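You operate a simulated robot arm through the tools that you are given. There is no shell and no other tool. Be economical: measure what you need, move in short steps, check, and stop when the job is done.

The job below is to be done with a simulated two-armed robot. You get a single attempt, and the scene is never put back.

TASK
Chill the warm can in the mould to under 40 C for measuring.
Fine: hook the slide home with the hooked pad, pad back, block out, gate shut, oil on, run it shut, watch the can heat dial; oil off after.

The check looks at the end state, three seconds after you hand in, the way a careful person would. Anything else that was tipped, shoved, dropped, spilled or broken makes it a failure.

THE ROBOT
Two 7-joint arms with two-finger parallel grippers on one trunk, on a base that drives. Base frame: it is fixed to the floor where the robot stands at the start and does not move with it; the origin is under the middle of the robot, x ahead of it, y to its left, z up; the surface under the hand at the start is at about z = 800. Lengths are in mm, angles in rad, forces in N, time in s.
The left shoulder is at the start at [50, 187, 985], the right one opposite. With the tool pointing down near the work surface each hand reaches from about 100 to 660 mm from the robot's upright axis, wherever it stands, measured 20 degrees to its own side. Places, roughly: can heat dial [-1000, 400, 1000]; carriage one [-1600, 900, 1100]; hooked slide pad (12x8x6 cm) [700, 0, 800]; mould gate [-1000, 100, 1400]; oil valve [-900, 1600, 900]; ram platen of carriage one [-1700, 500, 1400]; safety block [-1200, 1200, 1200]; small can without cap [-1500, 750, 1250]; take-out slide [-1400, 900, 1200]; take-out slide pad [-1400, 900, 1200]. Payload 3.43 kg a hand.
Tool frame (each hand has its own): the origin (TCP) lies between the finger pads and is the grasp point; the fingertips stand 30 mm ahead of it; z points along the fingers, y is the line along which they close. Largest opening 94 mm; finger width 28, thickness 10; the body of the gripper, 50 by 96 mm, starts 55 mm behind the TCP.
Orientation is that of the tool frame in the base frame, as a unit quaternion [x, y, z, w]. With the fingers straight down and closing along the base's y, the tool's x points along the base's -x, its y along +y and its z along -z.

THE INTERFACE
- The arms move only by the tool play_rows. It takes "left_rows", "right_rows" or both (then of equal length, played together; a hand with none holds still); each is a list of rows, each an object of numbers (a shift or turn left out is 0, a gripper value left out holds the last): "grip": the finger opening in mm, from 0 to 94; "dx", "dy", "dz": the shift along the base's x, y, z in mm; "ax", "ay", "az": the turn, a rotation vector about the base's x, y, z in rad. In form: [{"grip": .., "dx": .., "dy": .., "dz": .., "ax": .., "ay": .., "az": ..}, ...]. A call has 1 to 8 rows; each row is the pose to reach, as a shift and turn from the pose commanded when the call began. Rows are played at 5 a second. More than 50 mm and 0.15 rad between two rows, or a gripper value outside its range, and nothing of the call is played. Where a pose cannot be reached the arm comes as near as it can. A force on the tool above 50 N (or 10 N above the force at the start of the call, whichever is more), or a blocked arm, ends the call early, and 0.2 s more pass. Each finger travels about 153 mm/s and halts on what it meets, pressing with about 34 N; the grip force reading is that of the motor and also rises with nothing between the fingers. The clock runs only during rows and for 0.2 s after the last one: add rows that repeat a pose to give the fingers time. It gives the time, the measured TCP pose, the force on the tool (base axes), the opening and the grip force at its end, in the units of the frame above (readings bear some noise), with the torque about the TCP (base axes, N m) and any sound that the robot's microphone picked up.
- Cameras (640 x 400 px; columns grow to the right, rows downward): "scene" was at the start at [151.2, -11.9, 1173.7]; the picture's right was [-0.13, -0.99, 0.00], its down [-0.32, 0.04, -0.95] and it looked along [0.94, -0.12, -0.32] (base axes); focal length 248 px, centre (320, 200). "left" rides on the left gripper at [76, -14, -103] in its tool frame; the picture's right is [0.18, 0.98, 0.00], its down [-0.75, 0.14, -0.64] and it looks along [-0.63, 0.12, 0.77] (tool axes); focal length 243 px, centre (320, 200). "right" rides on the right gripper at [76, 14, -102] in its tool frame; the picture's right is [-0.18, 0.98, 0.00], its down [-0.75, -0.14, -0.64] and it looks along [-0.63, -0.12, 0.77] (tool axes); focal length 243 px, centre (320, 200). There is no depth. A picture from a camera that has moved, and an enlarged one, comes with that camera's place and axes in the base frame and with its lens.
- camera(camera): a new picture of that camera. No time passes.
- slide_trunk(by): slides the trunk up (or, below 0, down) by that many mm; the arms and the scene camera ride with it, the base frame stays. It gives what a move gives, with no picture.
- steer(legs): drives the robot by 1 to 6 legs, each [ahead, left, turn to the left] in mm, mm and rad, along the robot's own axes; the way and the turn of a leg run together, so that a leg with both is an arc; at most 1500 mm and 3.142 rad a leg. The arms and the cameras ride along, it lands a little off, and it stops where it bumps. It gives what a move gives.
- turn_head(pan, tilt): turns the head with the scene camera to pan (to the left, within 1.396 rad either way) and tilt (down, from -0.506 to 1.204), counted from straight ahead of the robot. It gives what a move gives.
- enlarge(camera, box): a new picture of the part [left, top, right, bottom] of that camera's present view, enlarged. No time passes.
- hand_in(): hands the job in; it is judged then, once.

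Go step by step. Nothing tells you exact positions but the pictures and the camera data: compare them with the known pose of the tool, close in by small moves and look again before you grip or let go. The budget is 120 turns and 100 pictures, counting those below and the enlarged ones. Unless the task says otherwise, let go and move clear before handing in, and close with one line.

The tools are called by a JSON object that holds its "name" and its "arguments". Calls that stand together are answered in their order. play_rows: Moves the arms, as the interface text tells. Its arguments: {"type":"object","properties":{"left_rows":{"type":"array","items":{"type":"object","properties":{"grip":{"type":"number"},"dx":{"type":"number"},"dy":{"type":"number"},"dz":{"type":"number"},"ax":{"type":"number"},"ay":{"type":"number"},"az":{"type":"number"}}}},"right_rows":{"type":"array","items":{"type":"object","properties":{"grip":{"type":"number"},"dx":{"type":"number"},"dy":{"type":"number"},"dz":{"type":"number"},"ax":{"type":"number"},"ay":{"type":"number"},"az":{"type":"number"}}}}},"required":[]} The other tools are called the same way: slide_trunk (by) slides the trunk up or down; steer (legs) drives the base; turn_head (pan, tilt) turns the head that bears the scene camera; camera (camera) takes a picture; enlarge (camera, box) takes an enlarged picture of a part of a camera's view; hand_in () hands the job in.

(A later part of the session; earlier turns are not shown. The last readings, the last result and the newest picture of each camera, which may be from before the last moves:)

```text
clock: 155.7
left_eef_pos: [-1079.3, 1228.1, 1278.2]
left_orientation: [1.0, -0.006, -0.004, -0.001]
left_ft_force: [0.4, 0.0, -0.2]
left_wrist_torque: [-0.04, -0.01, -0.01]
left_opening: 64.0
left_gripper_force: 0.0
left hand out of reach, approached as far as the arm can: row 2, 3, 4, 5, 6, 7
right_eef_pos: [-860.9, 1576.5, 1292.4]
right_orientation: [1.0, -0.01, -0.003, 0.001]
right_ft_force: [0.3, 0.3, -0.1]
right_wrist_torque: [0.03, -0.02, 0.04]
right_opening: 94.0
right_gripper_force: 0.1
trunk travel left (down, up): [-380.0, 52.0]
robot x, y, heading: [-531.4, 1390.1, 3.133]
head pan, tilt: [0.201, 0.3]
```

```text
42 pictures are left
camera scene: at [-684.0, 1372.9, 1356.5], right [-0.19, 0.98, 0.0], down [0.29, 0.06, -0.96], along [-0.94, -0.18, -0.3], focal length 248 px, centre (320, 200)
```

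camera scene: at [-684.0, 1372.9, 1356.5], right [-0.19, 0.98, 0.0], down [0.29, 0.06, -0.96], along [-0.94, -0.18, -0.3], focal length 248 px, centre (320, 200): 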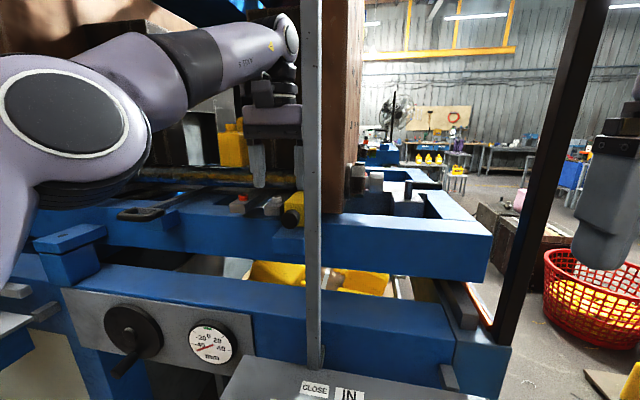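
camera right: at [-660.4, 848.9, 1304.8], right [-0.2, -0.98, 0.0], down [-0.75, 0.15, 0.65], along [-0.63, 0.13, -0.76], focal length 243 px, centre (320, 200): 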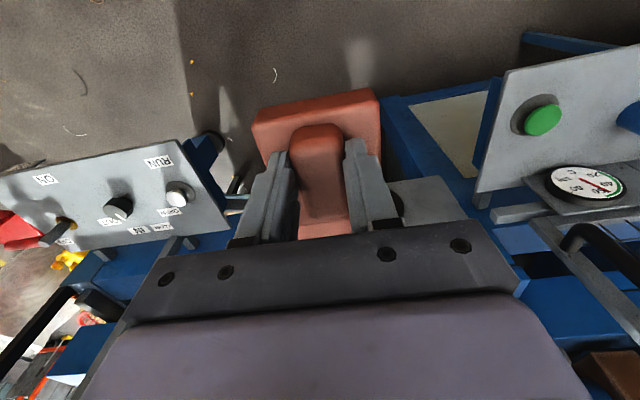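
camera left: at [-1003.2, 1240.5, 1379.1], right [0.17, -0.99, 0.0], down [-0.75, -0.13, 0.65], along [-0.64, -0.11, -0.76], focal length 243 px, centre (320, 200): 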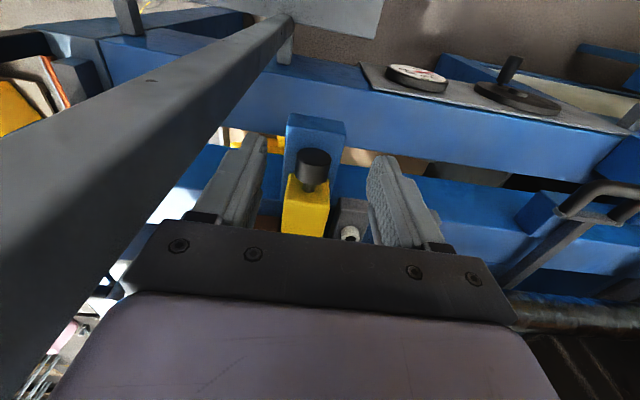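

The hand is lined up in y with the knob, whose top is at about x = -1114. I lower onto it.

{"name": "play_rows", "arguments": {"left_rows": [{"grip": 64, "dx": 7, "dy": -1, "dz": -25}, {"dx": 7, "dy": -1, "dz": -50}, {"dx": 7, "dy": -1, "dz": -70}, {"dx": 7, "dy": -1, "dz": -82}, {"dx": 7, "dy": -1, "dz": -88}, {"dx": 7, "dy": -1, "dz": -88}]}}

{"name": "camera", "arguments": {"camera": "left"}}

{"name": "enlarge", "arguments": {"camera": "scene", "box": [200, 130, 360, 250]}}

```text
clock: 157.1
left_eef_pos: [-1070.5, 1228.0, 1188.7]
left_orientation: [1.0, -0.006, -0.003, -0.001]
left_ft_force: [-0.4, 0.3, 0.7]
left_wrist_torque: [-0.03, -0.01, 0.04]
left_opening: 64.1
left_gripper_force: 0.0
right_eef_pos: [-863.7, 1577.5, 1292.6]
right_orientation: [1.0, -0.011, -0.002, 0.001]
right_ft_force: [0.3, 0.7, -0.6]
right_wrist_torque: [0.0, -0.02, 0.01]
right_opening: 94.1
right_gripper_force: 0.1
trunk travel left (down, up): [-380.0, 52.0]
robot x, y, heading: [-535.5, 1390.3, 3.123]
head pan, tilt: [0.201, 0.3]
```

```text
41 pictures are left
camera left: at [-994.6, 1241.1, 1290.7], right [0.17, -0.99, 0.0], down [-0.75, -0.13, 0.65], along [-0.64, -0.11, -0.76], focal length 243 px, centre (320, 200)
```

left: 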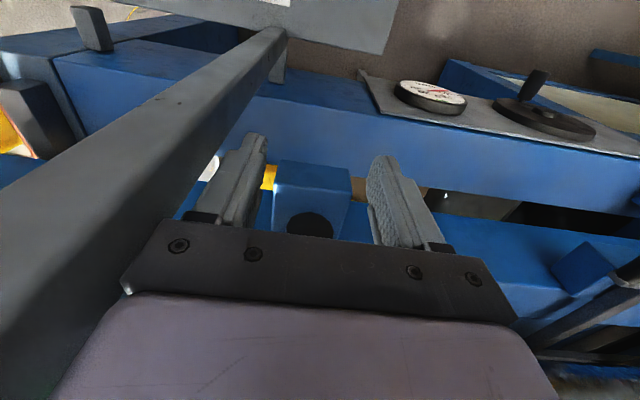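

```text
3.33 times, centred on (280, 190) of scene
camera zoom: at [-684.5, 1373.3, 1356.4], right [-0.19, 0.98, 0.0], down [0.29, 0.06, -0.96], along [-0.94, -0.18, -0.3], focal length 828 px, centre (453, 233)
```

zoom: 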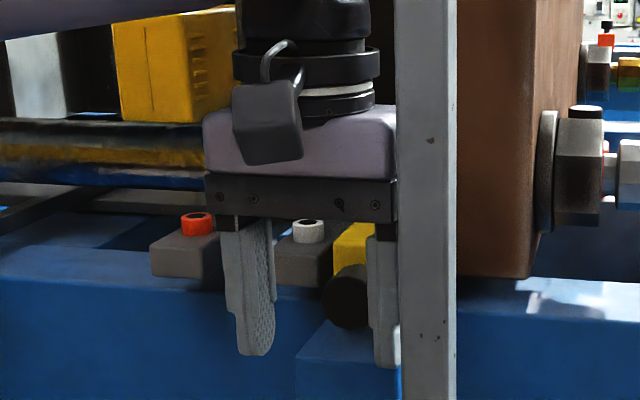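

The arm's reach stops at x = -1070, with the fingers already straddling the knob's line. I creep the base ahead 45 mm more.

{"name": "steer", "arguments": {"legs": [[43, 0, 0]]}}

{"name": "enlarge", "arguments": {"camera": "scene", "box": [160, 110, 360, 250]}}

{"name": "camera", "arguments": {"camera": "left"}}

```text
clock: 158.0
left_eef_pos: [-1115.2, 1228.4, 1188.6]
left_orientation: [1.0, -0.007, -0.001, 0.0]
left_ft_force: [-0.1, -0.1, -0.3]
left_wrist_torque: [0.03, 0.02, 0.0]
left_opening: 64.1
left_gripper_force: 0.2
right_eef_pos: [-906.8, 1577.2, 1293.1]
right_orientation: [1.0, -0.01, -0.002, 0.002]
right_ft_force: [-1.0, -0.5, 0.2]
right_wrist_torque: [0.0, 0.01, 0.0]
right_opening: 94.2
right_gripper_force: 0.1
trunk travel left (down, up): [-380.0, 52.0]
robot x, y, heading: [-577.5, 1391.9, 3.131]
head pan, tilt: [0.201, 0.3]
```

```text
2.86 times, centred on (260, 180) of scene
camera zoom: at [-728.9, 1373.8, 1356.2], right [-0.19, 0.98, 0.0], down [0.29, 0.06, -0.95], along [-0.94, -0.18, -0.3], focal length 710 px, centre (491, 257)
```

zoom: 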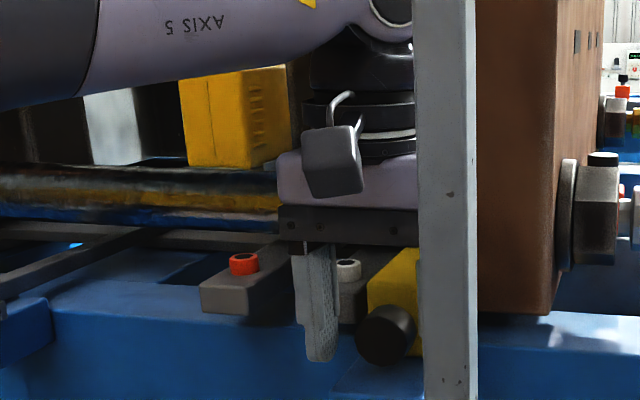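

```text
38 pictures are left
camera left: at [-1039.0, 1241.3, 1290.3], right [0.17, -0.99, 0.0], down [-0.75, -0.13, 0.64], along [-0.64, -0.11, -0.76], focal length 243 px, centre (320, 200)
```

left: 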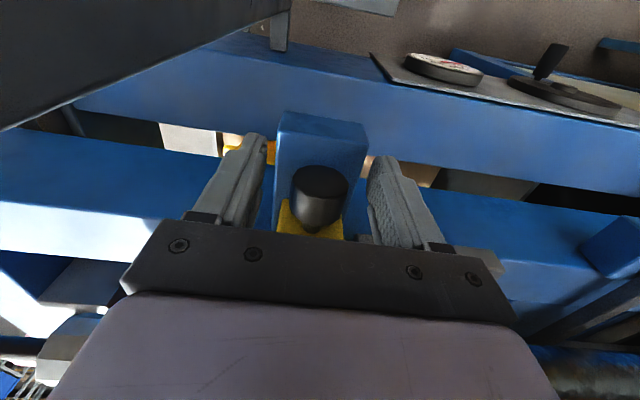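

The knob is between the fingers but a bit deep. I creep 18 mm more.

{"name": "steer", "arguments": {"legs": [[18, 0, 0]]}}

{"name": "play_rows", "arguments": {"left_rows": [{"grip": 50}, {"grip": 30}, {"grip": 25}, {"grip": 25}]}}

{"name": "camera", "arguments": {"camera": "left"}}

```text
clock: 158.8
left_eef_pos: [-1132.3, 1227.9, 1188.1]
left_orientation: [1.0, -0.007, -0.003, -0.001]
left_ft_force: [-1.0, -1.0, -0.3]
left_wrist_torque: [0.01, -0.03, 0.0]
left_opening: 63.8
left_gripper_force: 0.1
right_eef_pos: [-923.0, 1578.0, 1292.8]
right_orientation: [1.0, -0.009, -0.003, 0.001]
right_ft_force: [-0.6, -0.5, -0.8]
right_wrist_torque: [0.0, -0.02, -0.01]
right_opening: 93.8
right_gripper_force: 0.0
trunk travel left (down, up): [-380.0, 52.0]
robot x, y, heading: [-595.4, 1389.6, 3.132]
head pan, tilt: [0.201, 0.3]
```

```text
clock: 159.8
left_eef_pos: [-1130.8, 1227.0, 1187.9]
left_orientation: [1.0, -0.005, -0.002, -0.002]
left_ft_force: [1.7, -9.8, 3.2]
left_wrist_torque: [-0.49, -0.69, 1.31]
left_opening: 33.9
left_gripper_force: 44.9
right_eef_pos: [-921.6, 1576.5, 1293.0]
right_orientation: [1.0, -0.01, -0.003, 0.0]
right_ft_force: [-0.4, -0.1, 0.2]
right_wrist_torque: [0.0, 0.02, -0.01]
right_opening: 94.2
right_gripper_force: 0.0
trunk travel left (down, up): [-380.0, 52.0]
robot x, y, heading: [-592.8, 1392.9, 3.127]
head pan, tilt: [0.201, 0.3]
```

```text
37 pictures are left
camera left: at [-1055.0, 1239.4, 1291.1], right [0.17, -0.98, 0.0], down [-0.75, -0.13, 0.65], along [-0.64, -0.11, -0.76], focal length 243 px, centre (320, 200)
```

left: 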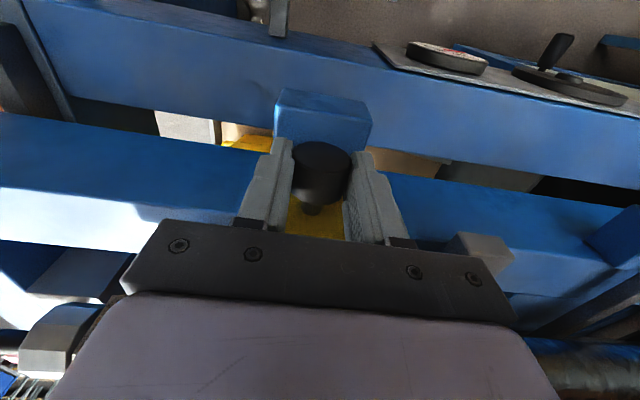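

The knob is held at 34 mm. I lift it a touch and draw it out toward me, shifting left to clear the gate post.

{"name": "play_rows", "arguments": {"left_rows": [{"dz": 4}, {"dx": 25, "dz": 4}, {"dx": 50, "dz": 4}, {"dx": 60, "dy": -15, "dz": 6}, {"dx": 75, "dy": -30, "dz": 8}, {"dx": 90, "dy": -35, "dz": 10}, {"dx": 90, "dy": -35, "dz": 10}]}}

{"name": "camera", "arguments": {"camera": "left"}}

{"name": "camera", "arguments": {"camera": "scene"}}

```text
clock: 160.9
left_eef_pos: [-1075.0, 1225.6, 1192.3]
left_orientation: [1.0, -0.016, -0.01, -0.012]
left_ft_force: [-20.3, 19.8, -11.1]
left_wrist_torque: [0.03, 1.35, 0.53]
left_opening: 34.5
left_gripper_force: 44.6
right_eef_pos: [-926.8, 1581.6, 1292.4]
right_orientation: [1.0, -0.012, -0.002, 0.002]
right_ft_force: [-0.8, -0.3, 0.2]
right_wrist_torque: [0.06, 0.02, -0.01]
right_opening: 93.7
right_gripper_force: 0.1
trunk travel left (down, up): [-380.0, 52.0]
robot x, y, heading: [-595.6, 1390.8, 3.126]
head pan, tilt: [0.201, 0.3]
stopped in row 5 (left hand): the force on the tool passed its limit at 64 N (the readings are from after the stop); the commanded pose is now the measured one
```

```text
36 pictures are left
camera left: at [-998.2, 1234.7, 1294.3], right [0.15, -0.99, -0.03], down [-0.74, -0.13, 0.65], along [-0.65, -0.08, -0.76], focal length 243 px, centre (320, 200)
```

left: 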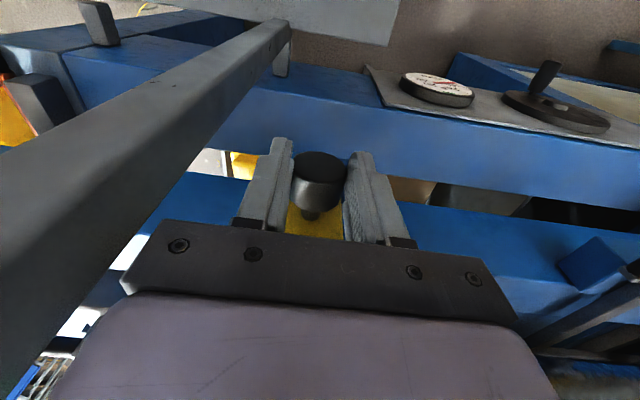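

```text
35 pictures are left
camera scene: at [-750.3, 1377.0, 1356.0], right [-0.18, 0.98, 0.0], down [0.29, 0.05, -0.95], along [-0.94, -0.17, -0.3], focal length 248 px, centre (320, 200)
```

scene: 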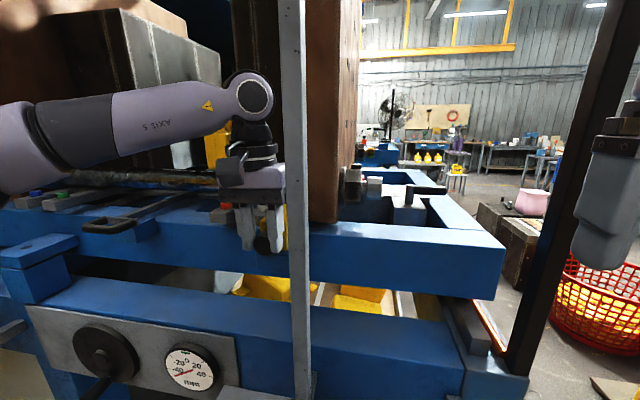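

The block came out about 57 mm but the sideways shift pressed on something (the neighbouring bar). I relax sideways and lift it straight up instead.

{"name": "play_rows", "arguments": {"left_rows": [{"dy": 3, "dz": 3}, {"dy": 3, "dz": 12}, {"dy": 3, "dz": 25}, {"dy": 3, "dz": 38}, {"dy": 3, "dz": 50}, {"dy": 3, "dz": 50}]}}

{"name": "camera", "arguments": {"camera": "left"}}

{"name": "enlarge", "arguments": {"camera": "scene", "box": [180, 110, 340, 270]}}

```text
clock: 162.3
left_eef_pos: [-1070.4, 1222.0, 1246.2]
left_orientation: [1.0, -0.014, -0.009, -0.01]
left_ft_force: [0.5, -0.4, -0.2]
left_wrist_torque: [0.0, 0.02, 0.0]
left_opening: 24.9
left_gripper_force: 0.1
right_eef_pos: [-923.0, 1580.5, 1293.4]
right_orientation: [1.0, -0.012, -0.003, 0.0]
right_ft_force: [1.0, -0.2, 0.7]
right_wrist_torque: [0.0, -0.01, 0.03]
right_opening: 93.9
right_gripper_force: 0.1
trunk travel left (down, up): [-380.0, 52.0]
robot x, y, heading: [-593.3, 1394.7, 3.124]
head pan, tilt: [0.201, 0.3]
```

```text
34 pictures are left
camera left: at [-992.4, 1232.4, 1347.7], right [0.16, -0.99, -0.02], down [-0.75, -0.13, 0.65], along [-0.65, -0.08, -0.76], focal length 243 px, centre (320, 200)
```

left: 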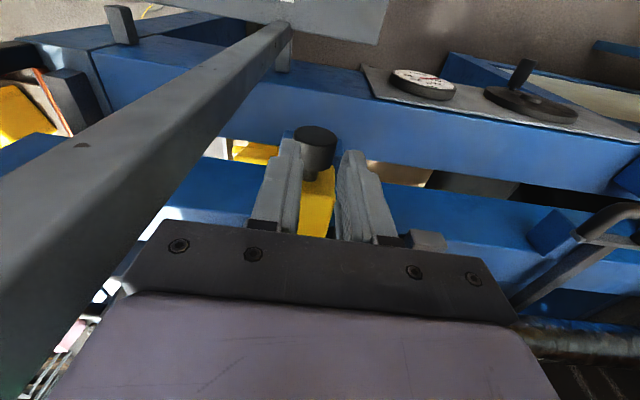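

```text
2.50 times, centred on (260, 190) of scene
camera zoom: at [-746.0, 1375.2, 1356.5], right [-0.18, 0.98, 0.0], down [0.29, 0.05, -0.96], along [-0.94, -0.18, -0.3], focal length 621 px, centre (470, 225)
```

zoom: 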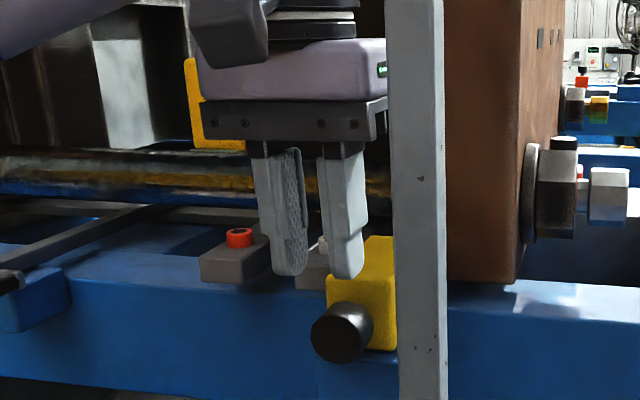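

The fingers slipped off the round knob; the block is still on its ledge, drawn out about 50 mm. I'll grip the block's square body instead, just behind the knob.

{"name": "play_rows", "arguments": {"left_rows": [{"grip": 74, "dx": -20, "dy": 3, "dz": 10}, {"grip": 74, "dx": -48, "dy": 6, "dz": 10}, {"grip": 74, "dx": -48, "dy": 6, "dz": 0}, {"grip": 74, "dx": -48, "dy": 6, "dz": 0}]}}

{"name": "camera", "arguments": {"camera": "left"}}

```text
clock: 163.3
left_eef_pos: [-1118.5, 1229.3, 1244.9]
left_orientation: [1.0, -0.013, -0.008, -0.01]
left_ft_force: [-0.1, 0.8, 0.0]
left_wrist_torque: [-0.02, 0.02, 0.01]
left_opening: 74.2
left_gripper_force: 0.1
right_eef_pos: [-923.9, 1581.0, 1293.2]
right_orientation: [1.0, -0.012, -0.003, 0.0]
right_ft_force: [-1.6, 0.1, 0.1]
right_wrist_torque: [0.0, 0.02, 0.0]
right_opening: 94.3
right_gripper_force: 0.0
trunk travel left (down, up): [-380.0, 52.0]
robot x, y, heading: [-596.1, 1387.9, 3.121]
head pan, tilt: [0.201, 0.3]
```

```text
32 pictures are left
camera left: at [-1040.7, 1240.3, 1346.7], right [0.16, -0.99, -0.02], down [-0.75, -0.13, 0.65], along [-0.65, -0.09, -0.76], focal length 243 px, centre (320, 200)
```

left: 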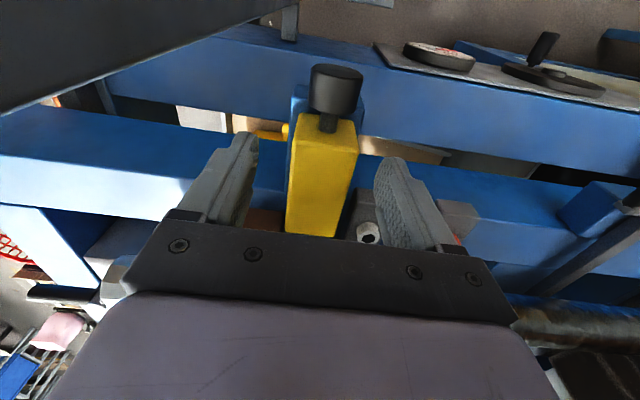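

The block's body is right between the fingers. I lower and grip it.

{"name": "play_rows", "arguments": {"left_rows": [{"dx": -8, "dy": -2, "dz": -20}, {"dx": -8, "dy": -2, "dz": -40}, {"dx": -8, "dy": -2, "dz": -57}, {"dx": -8, "dy": -2, "dz": -57, "grip": 55}, {"dx": -8, "dy": -2, "dz": -57, "grip": 35}, {"dx": -8, "dy": -2, "dz": -57, "grip": 30}, {"dx": -8, "dy": -2, "dz": -57, "grip": 30}]}}

{"name": "camera", "arguments": {"camera": "left"}}

```text
clock: 164.9
left_eef_pos: [-1127.4, 1225.9, 1188.0]
left_orientation: [1.0, -0.012, -0.008, -0.01]
left_ft_force: [-0.6, -8.3, -0.6]
left_wrist_torque: [-0.47, 0.46, 0.61]
left_opening: 53.2
left_gripper_force: 44.5
right_eef_pos: [-923.0, 1579.2, 1292.7]
right_orientation: [1.0, -0.012, -0.003, -0.001]
right_ft_force: [0.2, 0.5, -0.8]
right_wrist_torque: [0.0, -0.01, 0.01]
right_opening: 93.9
right_gripper_force: 0.0
trunk travel left (down, up): [-380.0, 52.0]
robot x, y, heading: [-595.6, 1386.3, 3.123]
head pan, tilt: [0.201, 0.3]
```

```text
31 pictures are left
camera left: at [-1048.7, 1236.2, 1289.6], right [0.16, -0.99, -0.02], down [-0.75, -0.14, 0.65], along [-0.65, -0.09, -0.76], focal length 243 px, centre (320, 200)
```

left: 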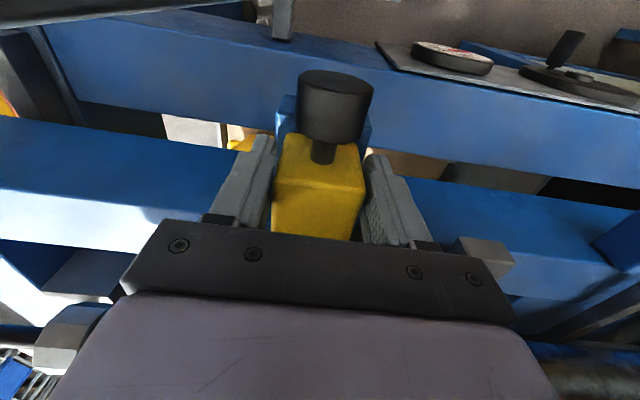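

Gripped at 53 mm. I lift slightly and see whether it comes freely.

{"name": "play_rows", "arguments": {"left_rows": [{"dz": 3}, {"dz": 6}, {"dz": 10}, {"dx": 10, "dz": 14}, {"dx": 20, "dz": 18}, {"dx": 20, "dz": 18}]}}

{"name": "enlarge", "arguments": {"camera": "scene", "box": [180, 110, 340, 270]}}

```text
clock: 166.3
left_eef_pos: [-1108.3, 1225.9, 1205.4]
left_orientation: [1.0, -0.013, -0.008, -0.011]
left_ft_force: [-15.2, -9.6, -2.8]
left_wrist_torque: [-0.69, -0.3, -0.04]
left_opening: 48.9
left_gripper_force: 45.6
right_eef_pos: [-925.7, 1578.2, 1291.1]
right_orientation: [1.0, -0.012, -0.002, 0.0]
right_ft_force: [-0.3, -0.6, 0.6]
right_wrist_torque: [0.0, 0.02, 0.02]
right_opening: 94.0
right_gripper_force: 0.0
trunk travel left (down, up): [-380.0, 52.0]
robot x, y, heading: [-596.4, 1391.9, 3.126]
head pan, tilt: [0.201, 0.3]
```

```text
2.50 times, centred on (260, 190) of scene
camera zoom: at [-749.1, 1373.7, 1356.3], right [-0.18, 0.98, 0.0], down [0.29, 0.06, -0.95], along [-0.94, -0.17, -0.3], focal length 621 px, centre (470, 225)
```

zoom: 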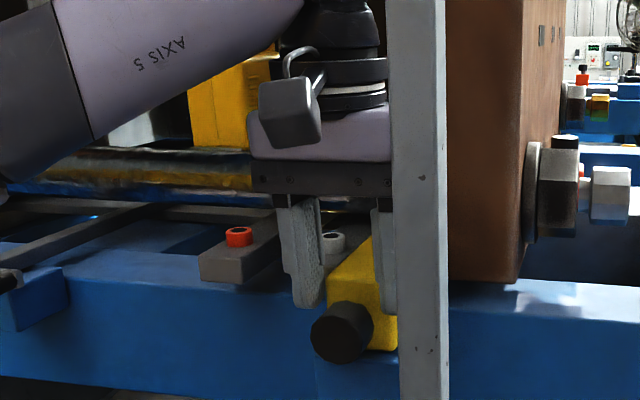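

The block did not rise: it is guided and only slides along x. I regrip low on its body and pull straight out.

{"name": "play_rows", "arguments": {"left_rows": [{"grip": 74}, {"grip": 74, "dx": -16}, {"grip": 74, "dx": -16, "dz": -20}, {"grip": 74, "dx": -16, "dz": -20}, {"grip": 40, "dx": -16, "dz": -20}, {"grip": 30, "dx": -16, "dz": -20}, {"grip": 30, "dx": -16, "dz": -20}]}}

{"name": "play_rows", "arguments": {"left_rows": [{"dx": 8}, {"dx": 16}, {"dx": 24}, {"dx": 32}, {"dx": 40}, {"dx": 48}]}}

{"name": "camera", "arguments": {"camera": "left"}}

```text
clock: 167.9
left_eef_pos: [-1123.1, 1225.3, 1186.5]
left_orientation: [1.0, -0.012, -0.008, -0.01]
left_ft_force: [-1.4, -6.1, 2.5]
left_wrist_torque: [-0.8, 0.07, 0.54]
left_opening: 53.5
left_gripper_force: 44.5
right_eef_pos: [-922.7, 1579.9, 1291.6]
right_orientation: [1.0, -0.011, -0.002, 0.001]
right_ft_force: [-0.4, 0.0, -0.1]
right_wrist_torque: [-0.02, -0.01, 0.02]
right_opening: 94.0
right_gripper_force: 0.1
trunk travel left (down, up): [-380.0, 52.0]
robot x, y, heading: [-597.7, 1392.6, 3.126]
head pan, tilt: [0.201, 0.3]
```

```text
clock: 169.3
left_eef_pos: [-1074.5, 1225.2, 1185.8]
left_orientation: [1.0, -0.013, -0.008, -0.011]
left_ft_force: [-2.2, -8.6, 0.1]
left_wrist_torque: [-0.2, 0.16, 0.08]
left_opening: 35.2
left_gripper_force: 4.5
right_eef_pos: [-922.8, 1578.8, 1293.9]
right_orientation: [1.0, -0.011, -0.003, 0.0]
right_ft_force: [-0.2, -0.2, 0.1]
right_wrist_torque: [0.0, 0.0, -0.01]
right_opening: 94.1
right_gripper_force: 0.1
trunk travel left (down, up): [-380.0, 52.0]
robot x, y, heading: [-597.0, 1391.5, 3.122]
head pan, tilt: [0.201, 0.3]
```

```text
29 pictures are left
camera left: at [-996.9, 1235.8, 1287.1], right [0.16, -0.99, -0.02], down [-0.75, -0.13, 0.65], along [-0.65, -0.08, -0.76], focal length 243 px, centre (320, 200)
```

left: 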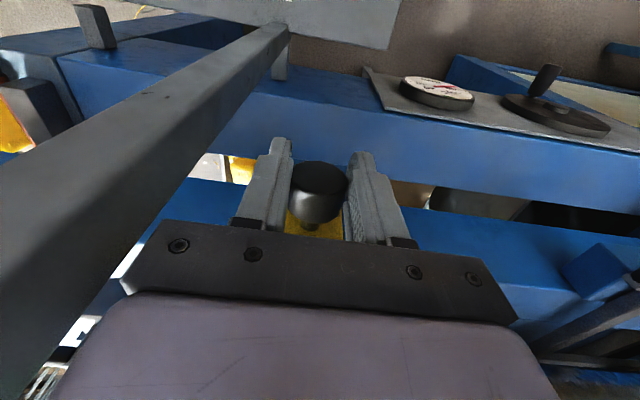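

The fingers slid along the body and now sit around the knob; the block may be at its end stop. I test with one firm straight pull on the knob.

{"name": "play_rows", "arguments": {"left_rows": [{"grip": 50, "dx": -3}, {"grip": 50, "dx": -3, "dz": -2}, {"grip": 20, "dx": -3, "dz": -2}, {"grip": 20, "dx": -3, "dz": -2}, {"grip": 20, "dx": 4, "dz": -2}, {"grip": 20, "dx": 9, "dz": -2}]}}

{"name": "camera", "arguments": {"camera": "left"}}

```text
clock: 170.7
left_eef_pos: [-1072.0, 1225.9, 1182.4]
left_orientation: [1.0, -0.011, -0.012, -0.01]
left_ft_force: [-34.6, -5.8, 6.4]
left_wrist_torque: [-0.51, 0.68, 0.24]
left_opening: 34.4
left_gripper_force: 45.0
right_eef_pos: [-927.5, 1579.3, 1291.8]
right_orientation: [1.0, -0.012, -0.001, 0.001]
right_ft_force: [-0.3, 0.5, 0.5]
right_wrist_torque: [-0.03, -0.02, -0.03]
right_opening: 94.0
right_gripper_force: 0.1
trunk travel left (down, up): [-380.0, 52.0]
robot x, y, heading: [-596.2, 1388.2, 3.13]
head pan, tilt: [0.201, 0.3]
```

```text
28 pictures are left
camera left: at [-993.5, 1236.3, 1283.8], right [0.16, -0.99, -0.02], down [-0.74, -0.14, 0.66], along [-0.65, -0.09, -0.75], focal length 243 px, centre (320, 200)
```

left: 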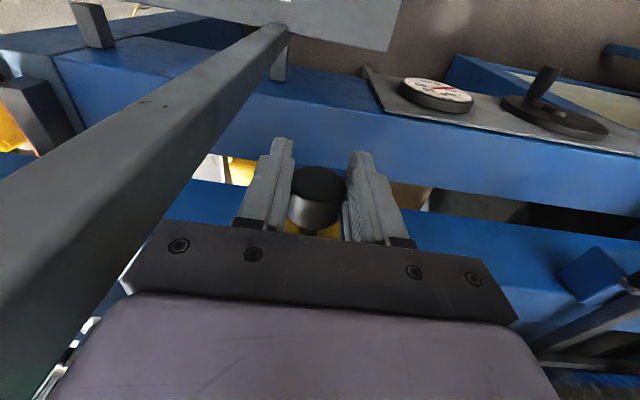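

34 N and no motion: the block is at its outer stop, so it is out. I release, lift and withdraw the hand past the post, then check the block against the platen.

{"name": "play_rows", "arguments": {"left_rows": [{"dx": -4, "grip": 45}, {"dx": -4, "grip": 64}, {"grip": 64, "dz": 30, "dx": -4}, {"grip": 64, "dz": 70}, {"grip": 64, "dz": 110, "dx": 20, "dy": -5}, {"grip": 64, "dz": 140, "dx": 60, "dy": -8}, {"grip": 64, "dz": 160, "dx": 105, "dy": -10}, {"grip": 64, "dz": 170, "dx": 150, "dy": -10}]}}

{"name": "steer", "arguments": {"legs": [[-200, 0, 0], [0, 330, 0]]}}

{"name": "turn_head", "arguments": {"pan": -0.2, "tilt": 0.3}}

{"name": "camera", "arguments": {"camera": "scene"}}

{"name": "enlarge", "arguments": {"camera": "scene", "box": [230, 140, 390, 240]}}

```text
clock: 172.5
left_eef_pos: [-912.8, 1218.5, 1354.0]
left_orientation: [1.0, -0.014, -0.009, -0.011]
left_ft_force: [0.8, 0.3, 1.0]
left_wrist_torque: [0.01, -0.01, -0.01]
left_opening: 64.0
left_gripper_force: 0.0
right_eef_pos: [-923.3, 1581.1, 1292.4]
right_orientation: [1.0, -0.011, -0.003, 0.002]
right_ft_force: [0.3, 0.0, 0.3]
right_wrist_torque: [-0.03, 0.04, 0.0]
right_opening: 93.6
right_gripper_force: 0.1
trunk travel left (down, up): [-380.0, 52.0]
robot x, y, heading: [-598.6, 1390.7, 3.125]
head pan, tilt: [0.201, 0.3]
```

```text
clock: 177.2
left_eef_pos: [-718.6, 882.3, 1354.5]
left_orientation: [1.0, -0.013, -0.008, -0.01]
left_ft_force: [-0.6, -0.6, -1.1]
left_wrist_torque: [-0.03, 0.0, -0.03]
left_opening: 64.2
left_gripper_force: 0.1
right_eef_pos: [-728.2, 1243.4, 1293.5]
right_orientation: [1.0, -0.01, -0.003, 0.0]
right_ft_force: [-0.9, 0.2, -0.1]
right_wrist_torque: [0.0, 0.01, 0.01]
right_opening: 93.8
right_gripper_force: 0.0
trunk travel left (down, up): [-380.0, 52.0]
robot x, y, heading: [-402.5, 1053.1, 3.126]
head pan, tilt: [0.201, 0.3]
```

```text
clock: 178.0
left_eef_pos: [-717.6, 882.8, 1353.9]
left_orientation: [1.0, -0.012, -0.009, -0.01]
left_ft_force: [-0.7, -0.2, 0.1]
left_wrist_torque: [0.0, -0.01, 0.01]
left_opening: 64.1
left_gripper_force: 0.1
right_eef_pos: [-728.6, 1243.1, 1292.7]
right_orientation: [1.0, -0.009, -0.002, 0.001]
right_ft_force: [0.3, 0.2, -0.4]
right_wrist_torque: [0.0, -0.01, 0.01]
right_opening: 94.0
right_gripper_force: 0.1
trunk travel left (down, up): [-380.0, 52.0]
robot x, y, heading: [-401.3, 1054.8, 3.133]
head pan, tilt: [-0.201, 0.3]
```

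```text
27 pictures are left
camera scene: at [-550.2, 1076.9, 1356.4], right [0.21, 0.98, 0.0], down [0.29, -0.06, -0.96], along [-0.93, 0.2, -0.3], focal length 248 px, centre (320, 200)
```

scene: 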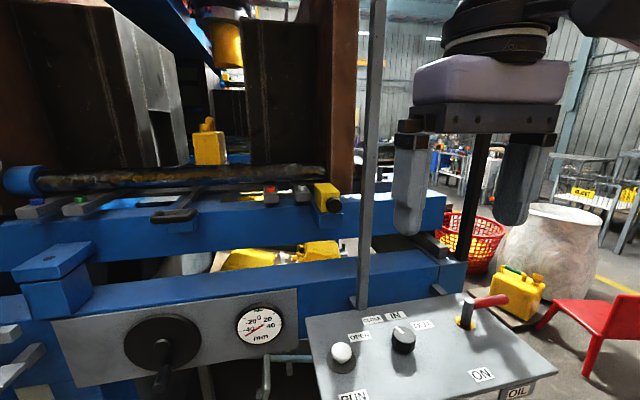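

```text
4.00 times, centred on (310, 190) of scene
camera zoom: at [-550.2, 1076.9, 1356.4], right [0.21, 0.98, 0.0], down [0.29, -0.06, -0.96], along [-0.93, 0.2, -0.3], focal length 994 px, centre (360, 240)
```

zoom: 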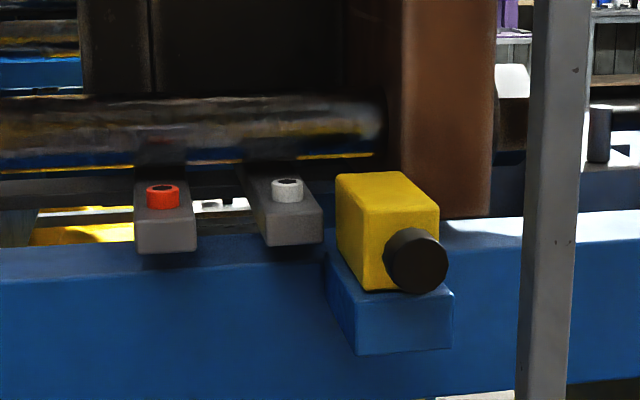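

The block is out in front of the platen on its ledge. Next the gate: its handle is a vertical bar near [-960, 546, 1182]. I move over and pitch the left hand to point forward.

{"name": "steer", "arguments": {"legs": [[0, 350, 0]]}}

{"name": "play_rows", "arguments": {"left_rows": [{"ay": 0.149, "grip": 80}, {"ay": 0.298, "dz": -20}, {"ay": 0.447, "dz": -40}, {"ay": 0.596, "dz": -60}, {"ay": 0.745, "dz": -80}, {"ay": 0.894, "dz": -100}, {"ay": 1.043, "dz": -120}, {"ay": 1.192, "dz": -140}]}}

{"name": "play_rows", "arguments": {"left_rows": [{"ay": 0.126, "dz": -10}, {"ay": 0.252, "dz": -20}, {"ay": 0.379, "dz": -30}, {"ay": 0.379, "dz": -30}]}}

{"name": "turn_head", "arguments": {"pan": 0.3, "tilt": 0.3}}

{"name": "camera", "arguments": {"camera": "scene"}}

{"name": "camera", "arguments": {"camera": "left"}}

```text
clock: 181.6
left_eef_pos: [-721.8, 534.0, 1352.9]
left_orientation: [1.0, -0.01, -0.008, -0.009]
left_ft_force: [0.0, -0.5, -0.3]
left_wrist_torque: [0.01, 0.03, 0.03]
left_opening: 64.1
left_gripper_force: 0.1
right_eef_pos: [-733.2, 893.7, 1293.2]
right_orientation: [1.0, -0.009, -0.002, 0.001]
right_ft_force: [0.3, -0.5, 0.0]
right_wrist_torque: [0.01, 0.02, 0.01]
right_opening: 93.9
right_gripper_force: 0.0
trunk travel left (down, up): [-380.0, 52.0]
robot x, y, heading: [-406.3, 710.8, 3.131]
head pan, tilt: [-0.201, 0.3]
```

```text
clock: 183.4
left_eef_pos: [-751.6, 556.5, 1257.2]
left_orientation: [0.823, -0.014, -0.567, -0.002]
left_ft_force: [-0.5, -0.5, -0.4]
left_wrist_torque: [-0.01, -0.02, 0.0]
left_opening: 79.8
left_gripper_force: 0.1
left hand out of reach, approached as far as the arm can: row 7, 8
right_eef_pos: [-732.8, 894.9, 1291.9]
right_orientation: [1.0, -0.007, -0.002, 0.001]
right_ft_force: [-0.3, 0.0, -1.3]
right_wrist_torque: [0.0, 0.01, -0.01]
right_opening: 93.9
right_gripper_force: 0.0
trunk travel left (down, up): [-380.0, 52.0]
robot x, y, heading: [-408.3, 709.7, 3.135]
head pan, tilt: [-0.201, 0.3]
```

```text
clock: 184.4
left_eef_pos: [-793.3, 602.2, 1250.2]
left_orientation: [-0.7, 0.014, 0.714, 0.0]
left_ft_force: [-1.1, -0.1, -0.4]
left_wrist_torque: [0.0, 0.0, 0.0]
left_opening: 80.0
left_gripper_force: 0.0
left hand out of reach, approached as far as the arm can: row 1, 2, 3, 4
right_eef_pos: [-732.5, 893.1, 1292.8]
right_orientation: [1.0, -0.008, -0.002, 0.001]
right_ft_force: [0.0, 1.6, 0.0]
right_wrist_torque: [0.0, 0.01, -0.01]
right_opening: 94.2
right_gripper_force: 0.0
trunk travel left (down, up): [-380.0, 52.0]
robot x, y, heading: [-402.7, 707.5, 3.133]
head pan, tilt: [-0.201, 0.3]
```

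```text
clock: 185.4
left_eef_pos: [-793.9, 600.9, 1249.4]
left_orientation: [-0.701, 0.014, 0.713, 0.001]
left_ft_force: [0.0, -0.5, -1.4]
left_wrist_torque: [0.02, -0.01, -0.02]
left_opening: 79.9
left_gripper_force: 0.1
right_eef_pos: [-732.4, 893.8, 1292.6]
right_orientation: [1.0, -0.008, -0.002, 0.0]
right_ft_force: [0.2, 0.7, -0.5]
right_wrist_torque: [-0.03, 0.0, -0.03]
right_opening: 94.2
right_gripper_force: 0.1
trunk travel left (down, up): [-380.0, 52.0]
robot x, y, heading: [-405.4, 711.7, 3.133]
head pan, tilt: [0.3, 0.3]
```

```text
25 pictures are left
camera scene: at [-551.8, 682.4, 1356.4], right [-0.29, 0.96, 0.0], down [0.28, 0.09, -0.96], along [-0.91, -0.27, -0.3], focal length 248 px, centre (320, 200)
```

scene: 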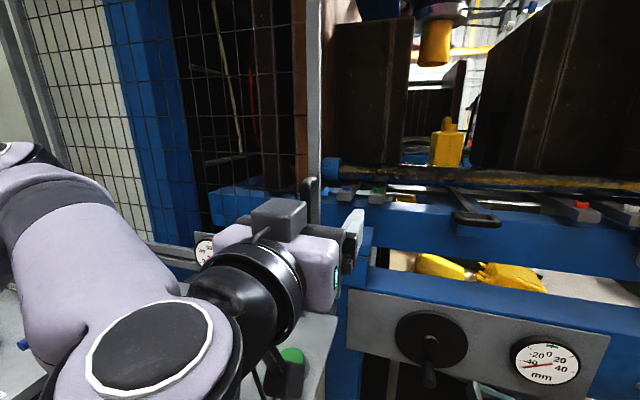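

```text
24 pictures are left
camera left: at [-693.4, 612.4, 1172.2], right [-0.02, -0.99, -0.16], down [0.65, -0.14, 0.75], along [-0.76, -0.09, 0.65], focal length 243 px, centre (320, 200)
```

left: 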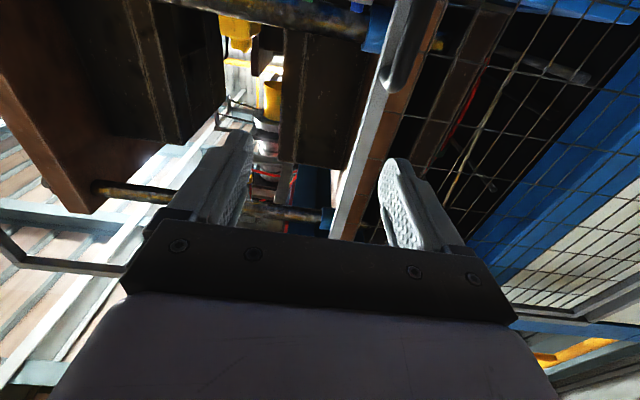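

The hand is horizontal now. I extend it toward the handle's line (y about 541, z about 1190), stopping short.

{"name": "play_rows", "arguments": {"left_rows": [{"dx": -40, "grip": 84}, {"dx": -80, "dy": 4}, {"dx": -110, "dy": 7}, {"dx": -130, "dy": 7}, {"dx": -130, "dy": 7}]}}

{"name": "camera", "arguments": {"camera": "left"}}

```text
clock: 186.6
left_eef_pos: [-923.6, 608.2, 1249.1]
left_orientation: [-0.701, 0.014, 0.713, 0.0]
left_ft_force: [-0.4, -0.6, -0.5]
left_wrist_torque: [0.01, 0.01, -0.03]
left_opening: 83.8
left_gripper_force: 0.0
right_eef_pos: [-732.1, 894.2, 1292.3]
right_orientation: [1.0, -0.007, -0.003, 0.001]
right_ft_force: [0.0, -0.8, 0.1]
right_wrist_torque: [-0.03, 0.02, -0.01]
right_opening: 94.0
right_gripper_force: 0.2
trunk travel left (down, up): [-380.0, 52.0]
robot x, y, heading: [-403.7, 705.4, 3.134]
head pan, tilt: [0.3, 0.3]
```

```text
23 pictures are left
camera left: at [-823.0, 618.4, 1172.2], right [-0.02, -0.99, -0.16], down [0.65, -0.14, 0.74], along [-0.76, -0.09, 0.65], focal length 243 px, centre (320, 200)
```

left: 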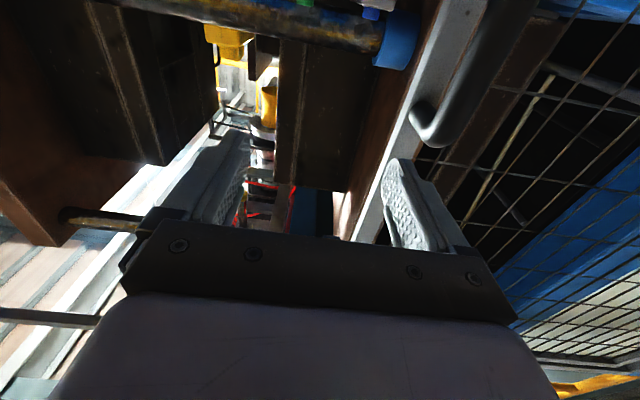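

The handle's upper end is at about [-964, 545, 1230], so I back off a little, shift left and down, then check before advancing around it.

{"name": "play_rows", "arguments": {"left_rows": [{"dx": 45}, {"dx": 80, "dy": -10}, {"dx": 80, "dy": -35, "dz": -30}, {"dx": 80, "dy": -50, "dz": -60}, {"dx": 80, "dy": -63, "dz": -85}, {"dx": 80, "dy": -63, "dz": -85}]}}

{"name": "camera", "arguments": {"camera": "left"}}

```text
clock: 188.0
left_eef_pos: [-849.5, 548.0, 1166.2]
left_orientation: [-0.701, 0.014, 0.713, 0.0]
left_ft_force: [-0.8, -0.4, 0.2]
left_wrist_torque: [-0.05, 0.01, 0.02]
left_opening: 83.9
left_gripper_force: 0.1
left hand out of reach, approached as far as the arm can: row 5, 6
right_eef_pos: [-731.6, 894.6, 1292.8]
right_orientation: [1.0, -0.008, -0.003, 0.0]
right_ft_force: [0.5, -0.1, -0.2]
right_wrist_torque: [0.03, 0.03, 0.01]
right_opening: 94.4
right_gripper_force: 0.1
trunk travel left (down, up): [-380.0, 52.0]
robot x, y, heading: [-405.1, 709.9, 3.136]
head pan, tilt: [0.3, 0.3]
```

```text
22 pictures are left
camera left: at [-747.9, 557.3, 1089.1], right [-0.02, -0.99, -0.17], down [0.65, -0.14, 0.74], along [-0.76, -0.09, 0.65], focal length 243 px, centre (320, 200)
```

left: 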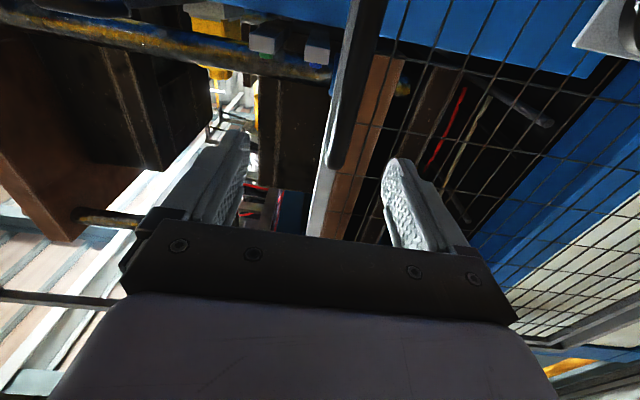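

The bar is between the fingers' lines at y about 530. I advance around it.

{"name": "play_rows", "arguments": {"left_rows": [{"dx": -25, "dy": -8}, {"dx": -50, "dy": -15}, {"dx": -75, "dy": -15}, {"dx": -95, "dy": -15}, {"dx": -108, "dy": -15}, {"dx": -108, "dy": -15}]}}

{"name": "camera", "arguments": {"camera": "left"}}

```text
clock: 189.4
left_eef_pos: [-949.2, 553.9, 1184.5]
left_orientation: [-0.703, 0.011, 0.711, -0.003]
left_ft_force: [0.0, -0.9, 0.2]
left_wrist_torque: [-0.03, 0.0, -0.04]
left_opening: 83.9
left_gripper_force: 0.3
left hand out of reach, approached as far as the arm can: row 1, 2, 3, 4, 5, 6
right_eef_pos: [-733.3, 894.4, 1292.7]
right_orientation: [1.0, -0.008, -0.003, 0.0]
right_ft_force: [0.0, -0.2, 0.5]
right_wrist_torque: [0.05, 0.0, 0.01]
right_opening: 93.9
right_gripper_force: 0.1
trunk travel left (down, up): [-380.0, 52.0]
robot x, y, heading: [-403.5, 708.6, 3.129]
head pan, tilt: [0.3, 0.3]
```

```text
21 pictures are left
camera left: at [-847.3, 565.9, 1107.0], right [-0.02, -0.99, -0.16], down [0.65, -0.14, 0.75], along [-0.76, -0.1, 0.64], focal length 243 px, centre (320, 200)
```

left: 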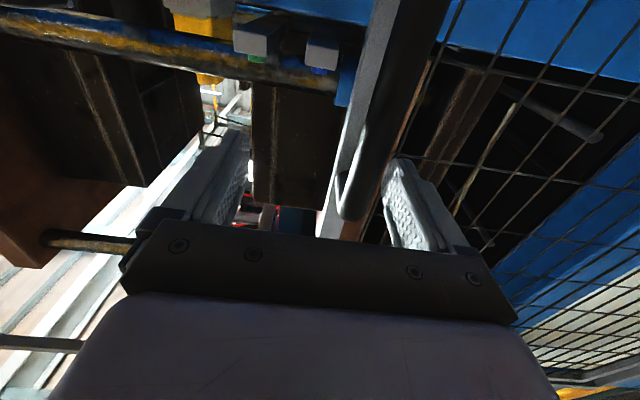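

The bar is caged between the fingers, close to the -y finger. I strafe right to pull the gate along, first a short stretch.

{"name": "steer", "arguments": {"legs": [[0, -200, 0]]}}

{"name": "camera", "arguments": {"camera": "scene"}}

```text
clock: 191.8
left_eef_pos: [-946.2, 757.3, 1184.9]
left_orientation: [-0.703, 0.012, 0.711, -0.002]
left_ft_force: [0.2, 0.8, 0.6]
left_wrist_torque: [0.03, 0.02, 0.02]
left_opening: 83.9
left_gripper_force: 0.0
right_eef_pos: [-731.6, 1097.7, 1292.5]
right_orientation: [1.0, -0.007, -0.003, 0.001]
right_ft_force: [0.5, -0.7, 0.1]
right_wrist_torque: [-0.02, 0.0, -0.01]
right_opening: 93.9
right_gripper_force: 0.1
trunk travel left (down, up): [-380.0, 52.0]
robot x, y, heading: [-406.3, 910.7, 3.132]
head pan, tilt: [0.3, 0.3]
```

```text
20 pictures are left
camera scene: at [-550.3, 885.2, 1356.4], right [-0.29, 0.96, 0.0], down [0.28, 0.09, -0.96], along [-0.91, -0.28, -0.3], focal length 248 px, centre (320, 200)
```

scene: 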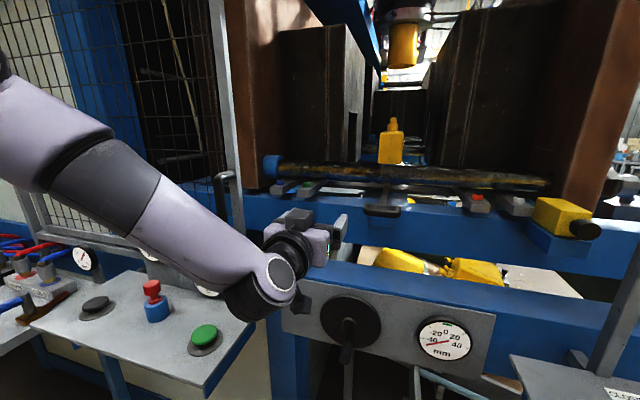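

The gate stayed behind: its handle is deeper, at about [-1018, 521]. I go back so that the hand is in line with it, then advance farther.

{"name": "steer", "arguments": {"legs": [[0, 234, 0]]}}

{"name": "camera", "arguments": {"camera": "left"}}

```text
clock: 194.4
left_eef_pos: [-946.8, 522.2, 1185.2]
left_orientation: [-0.703, 0.011, 0.712, -0.004]
left_ft_force: [-0.5, -0.1, -0.3]
left_wrist_torque: [-0.02, 0.0, -0.01]
left_opening: 83.8
left_gripper_force: 0.0
right_eef_pos: [-733.7, 864.4, 1292.2]
right_orientation: [1.0, -0.006, -0.003, 0.001]
right_ft_force: [0.1, 0.6, -0.5]
right_wrist_torque: [0.04, -0.02, -0.01]
right_opening: 93.9
right_gripper_force: 0.0
trunk travel left (down, up): [-380.0, 52.0]
robot x, y, heading: [-403.0, 677.3, 3.136]
head pan, tilt: [0.3, 0.3]
```

```text
19 pictures are left
camera left: at [-846.4, 534.4, 1107.0], right [-0.01, -0.99, -0.17], down [0.65, -0.13, 0.75], along [-0.76, -0.1, 0.64], focal length 243 px, centre (320, 200)
```

left: 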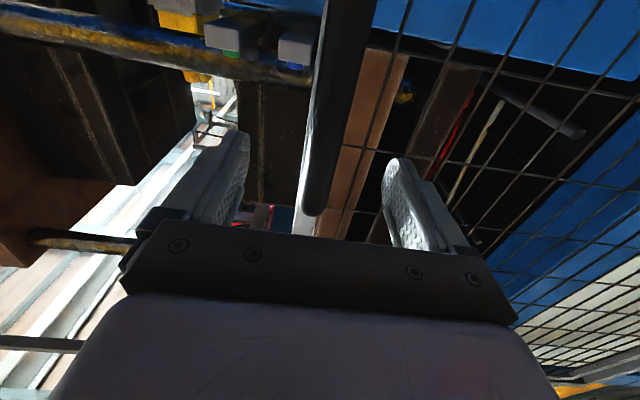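

The bar is centred between the fingers. I advance the base 62 mm and close on it.

{"name": "steer", "arguments": {"legs": [[62, 0, 0]]}}

{"name": "play_rows", "arguments": {"left_rows": [{"grip": 60}, {"grip": 35}, {"grip": 15}, {"grip": 15}]}}

{"name": "camera", "arguments": {"camera": "left"}}

```text
clock: 195.4
left_eef_pos: [-1009.1, 522.1, 1184.5]
left_orientation: [-0.703, 0.01, 0.711, -0.003]
left_ft_force: [5.7, 0.6, -5.6]
left_wrist_torque: [0.35, -0.34, 0.35]
left_opening: 84.0
left_gripper_force: 0.0
right_eef_pos: [-793.3, 863.2, 1293.2]
right_orientation: [1.0, -0.006, -0.002, 0.001]
right_ft_force: [0.2, 0.0, 0.2]
right_wrist_torque: [-0.01, 0.01, -0.01]
right_opening: 93.8
right_gripper_force: 0.1
trunk travel left (down, up): [-380.0, 52.0]
robot x, y, heading: [-466.1, 679.5, 3.136]
head pan, tilt: [0.3, 0.3]
```

```text
clock: 196.4
left_eef_pos: [-1010.0, 522.0, 1184.2]
left_orientation: [-0.703, 0.008, 0.712, -0.004]
left_ft_force: [0.4, -2.1, 1.3]
left_wrist_torque: [1.11, 0.02, 0.17]
left_opening: 26.2
left_gripper_force: 45.4
right_eef_pos: [-795.0, 863.4, 1292.7]
right_orientation: [1.0, -0.006, -0.002, 0.001]
right_ft_force: [1.1, 0.3, -1.0]
right_wrist_torque: [0.01, -0.01, -0.01]
right_opening: 94.0
right_gripper_force: 0.0
trunk travel left (down, up): [-380.0, 52.0]
robot x, y, heading: [-464.9, 678.1, 3.137]
head pan, tilt: [0.3, 0.3]
```

```text
18 pictures are left
camera left: at [-908.4, 534.5, 1107.0], right [-0.01, -0.99, -0.17], down [0.65, -0.13, 0.75], along [-0.76, -0.1, 0.64], focal length 243 px, centre (320, 200)
```

left: 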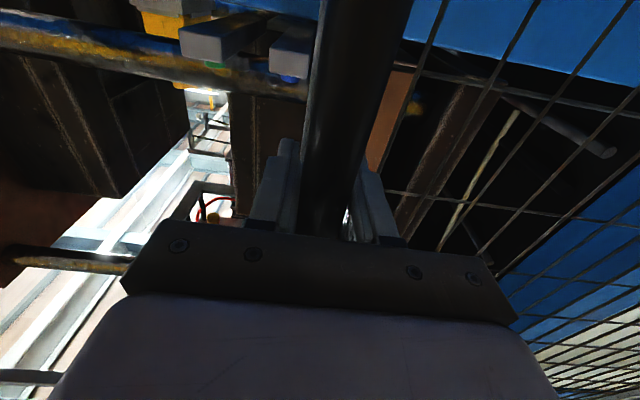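

I hold the bar at 26 mm. I loosen slightly into a cage and strafe right to carry the gate along.

{"name": "play_rows", "arguments": {"left_rows": [{"grip": 36}, {"grip": 36}]}}

{"name": "steer", "arguments": {"legs": [[0, -300, 0]]}}

{"name": "camera", "arguments": {"camera": "left"}}

```text
clock: 197.0
left_eef_pos: [-1009.6, 523.7, 1184.4]
left_orientation: [-0.703, 0.011, 0.711, -0.003]
left_ft_force: [0.7, 1.0, -0.7]
left_wrist_torque: [0.01, -0.02, 0.01]
left_opening: 35.9
left_gripper_force: 0.1
right_eef_pos: [-796.3, 863.1, 1293.2]
right_orientation: [1.0, -0.006, -0.002, 0.001]
right_ft_force: [0.2, -0.8, -0.5]
right_wrist_torque: [-0.01, 0.01, -0.01]
right_opening: 93.9
right_gripper_force: 0.0
trunk travel left (down, up): [-380.0, 52.0]
robot x, y, heading: [-465.3, 677.4, 3.135]
head pan, tilt: [0.3, 0.3]
```

```text
clock: 200.2
left_eef_pos: [-1008.1, 823.5, 1183.9]
left_orientation: [-0.703, 0.012, 0.711, -0.001]
left_ft_force: [-1.2, -0.8, 0.0]
left_wrist_torque: [0.0, -0.04, -0.02]
left_opening: 36.5
left_gripper_force: 0.8
right_eef_pos: [-793.0, 1162.4, 1292.7]
right_orientation: [1.0, -0.008, -0.003, 0.0]
right_ft_force: [-0.3, 0.4, 0.1]
right_wrist_torque: [0.0, 0.05, 0.02]
right_opening: 93.9
right_gripper_force: 0.0
trunk travel left (down, up): [-380.0, 52.0]
robot x, y, heading: [-467.1, 979.2, 3.134]
head pan, tilt: [0.3, 0.3]
```

```text
17 pictures are left
camera left: at [-906.9, 834.7, 1106.8], right [-0.01, -0.99, -0.16], down [0.65, -0.13, 0.75], along [-0.76, -0.1, 0.64], focal length 243 px, centre (320, 200)
```

left: 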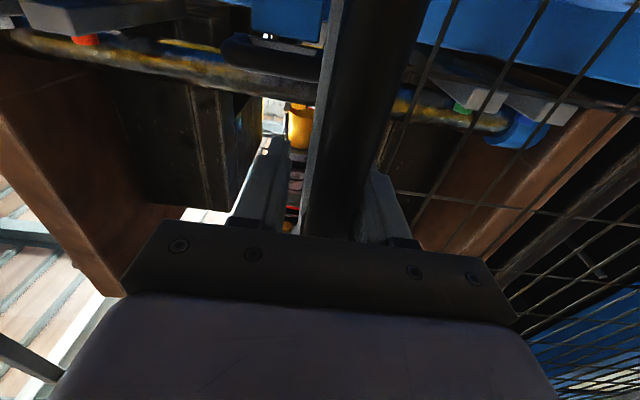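

The gate is following. I continue to near the post.

{"name": "steer", "arguments": {"legs": [[0, -340, 0]]}}

{"name": "steer", "arguments": {"legs": [[0, -60, 0]]}}

{"name": "camera", "arguments": {"camera": "left"}}

```text
clock: 203.7
left_eef_pos: [-1005.7, 1156.0, 1183.5]
left_orientation: [-0.703, 0.014, 0.711, 0.0]
left_ft_force: [-0.2, -1.9, -1.2]
left_wrist_torque: [0.06, -0.04, 0.02]
left_opening: 36.9
left_gripper_force: 0.8
right_eef_pos: [-789.5, 1494.3, 1292.2]
right_orientation: [1.0, -0.009, -0.002, 0.001]
right_ft_force: [0.3, -0.3, -0.5]
right_wrist_torque: [0.0, 0.01, 0.01]
right_opening: 93.7
right_gripper_force: 0.1
trunk travel left (down, up): [-380.0, 52.0]
robot x, y, heading: [-462.2, 1305.5, 3.129]
head pan, tilt: [0.3, 0.3]
```

```text
clock: 204.9
left_eef_pos: [-1005.9, 1216.3, 1184.6]
left_orientation: [-0.703, 0.015, 0.711, -0.001]
left_ft_force: [0.0, 0.9, 0.5]
left_wrist_torque: [-0.04, -0.04, 0.03]
left_opening: 36.2
left_gripper_force: 0.0
right_eef_pos: [-788.3, 1553.9, 1292.3]
right_orientation: [1.0, -0.01, -0.003, 0.001]
right_ft_force: [0.2, -0.3, 0.9]
right_wrist_torque: [0.0, 0.0, 0.02]
right_opening: 93.8
right_gripper_force: 0.2
trunk travel left (down, up): [-380.0, 52.0]
robot x, y, heading: [-459.3, 1367.4, 3.13]
head pan, tilt: [0.3, 0.3]
```

```text
16 pictures are left
camera left: at [-903.7, 1226.2, 1106.8], right [-0.02, -0.99, -0.16], down [0.65, -0.14, 0.75], along [-0.76, -0.09, 0.64], focal length 243 px, centre (320, 200)
```

left: 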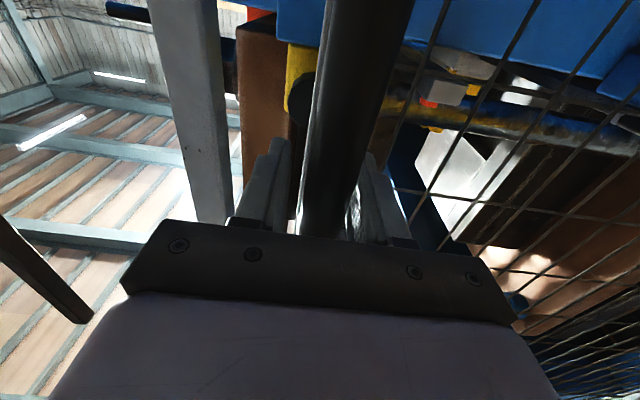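

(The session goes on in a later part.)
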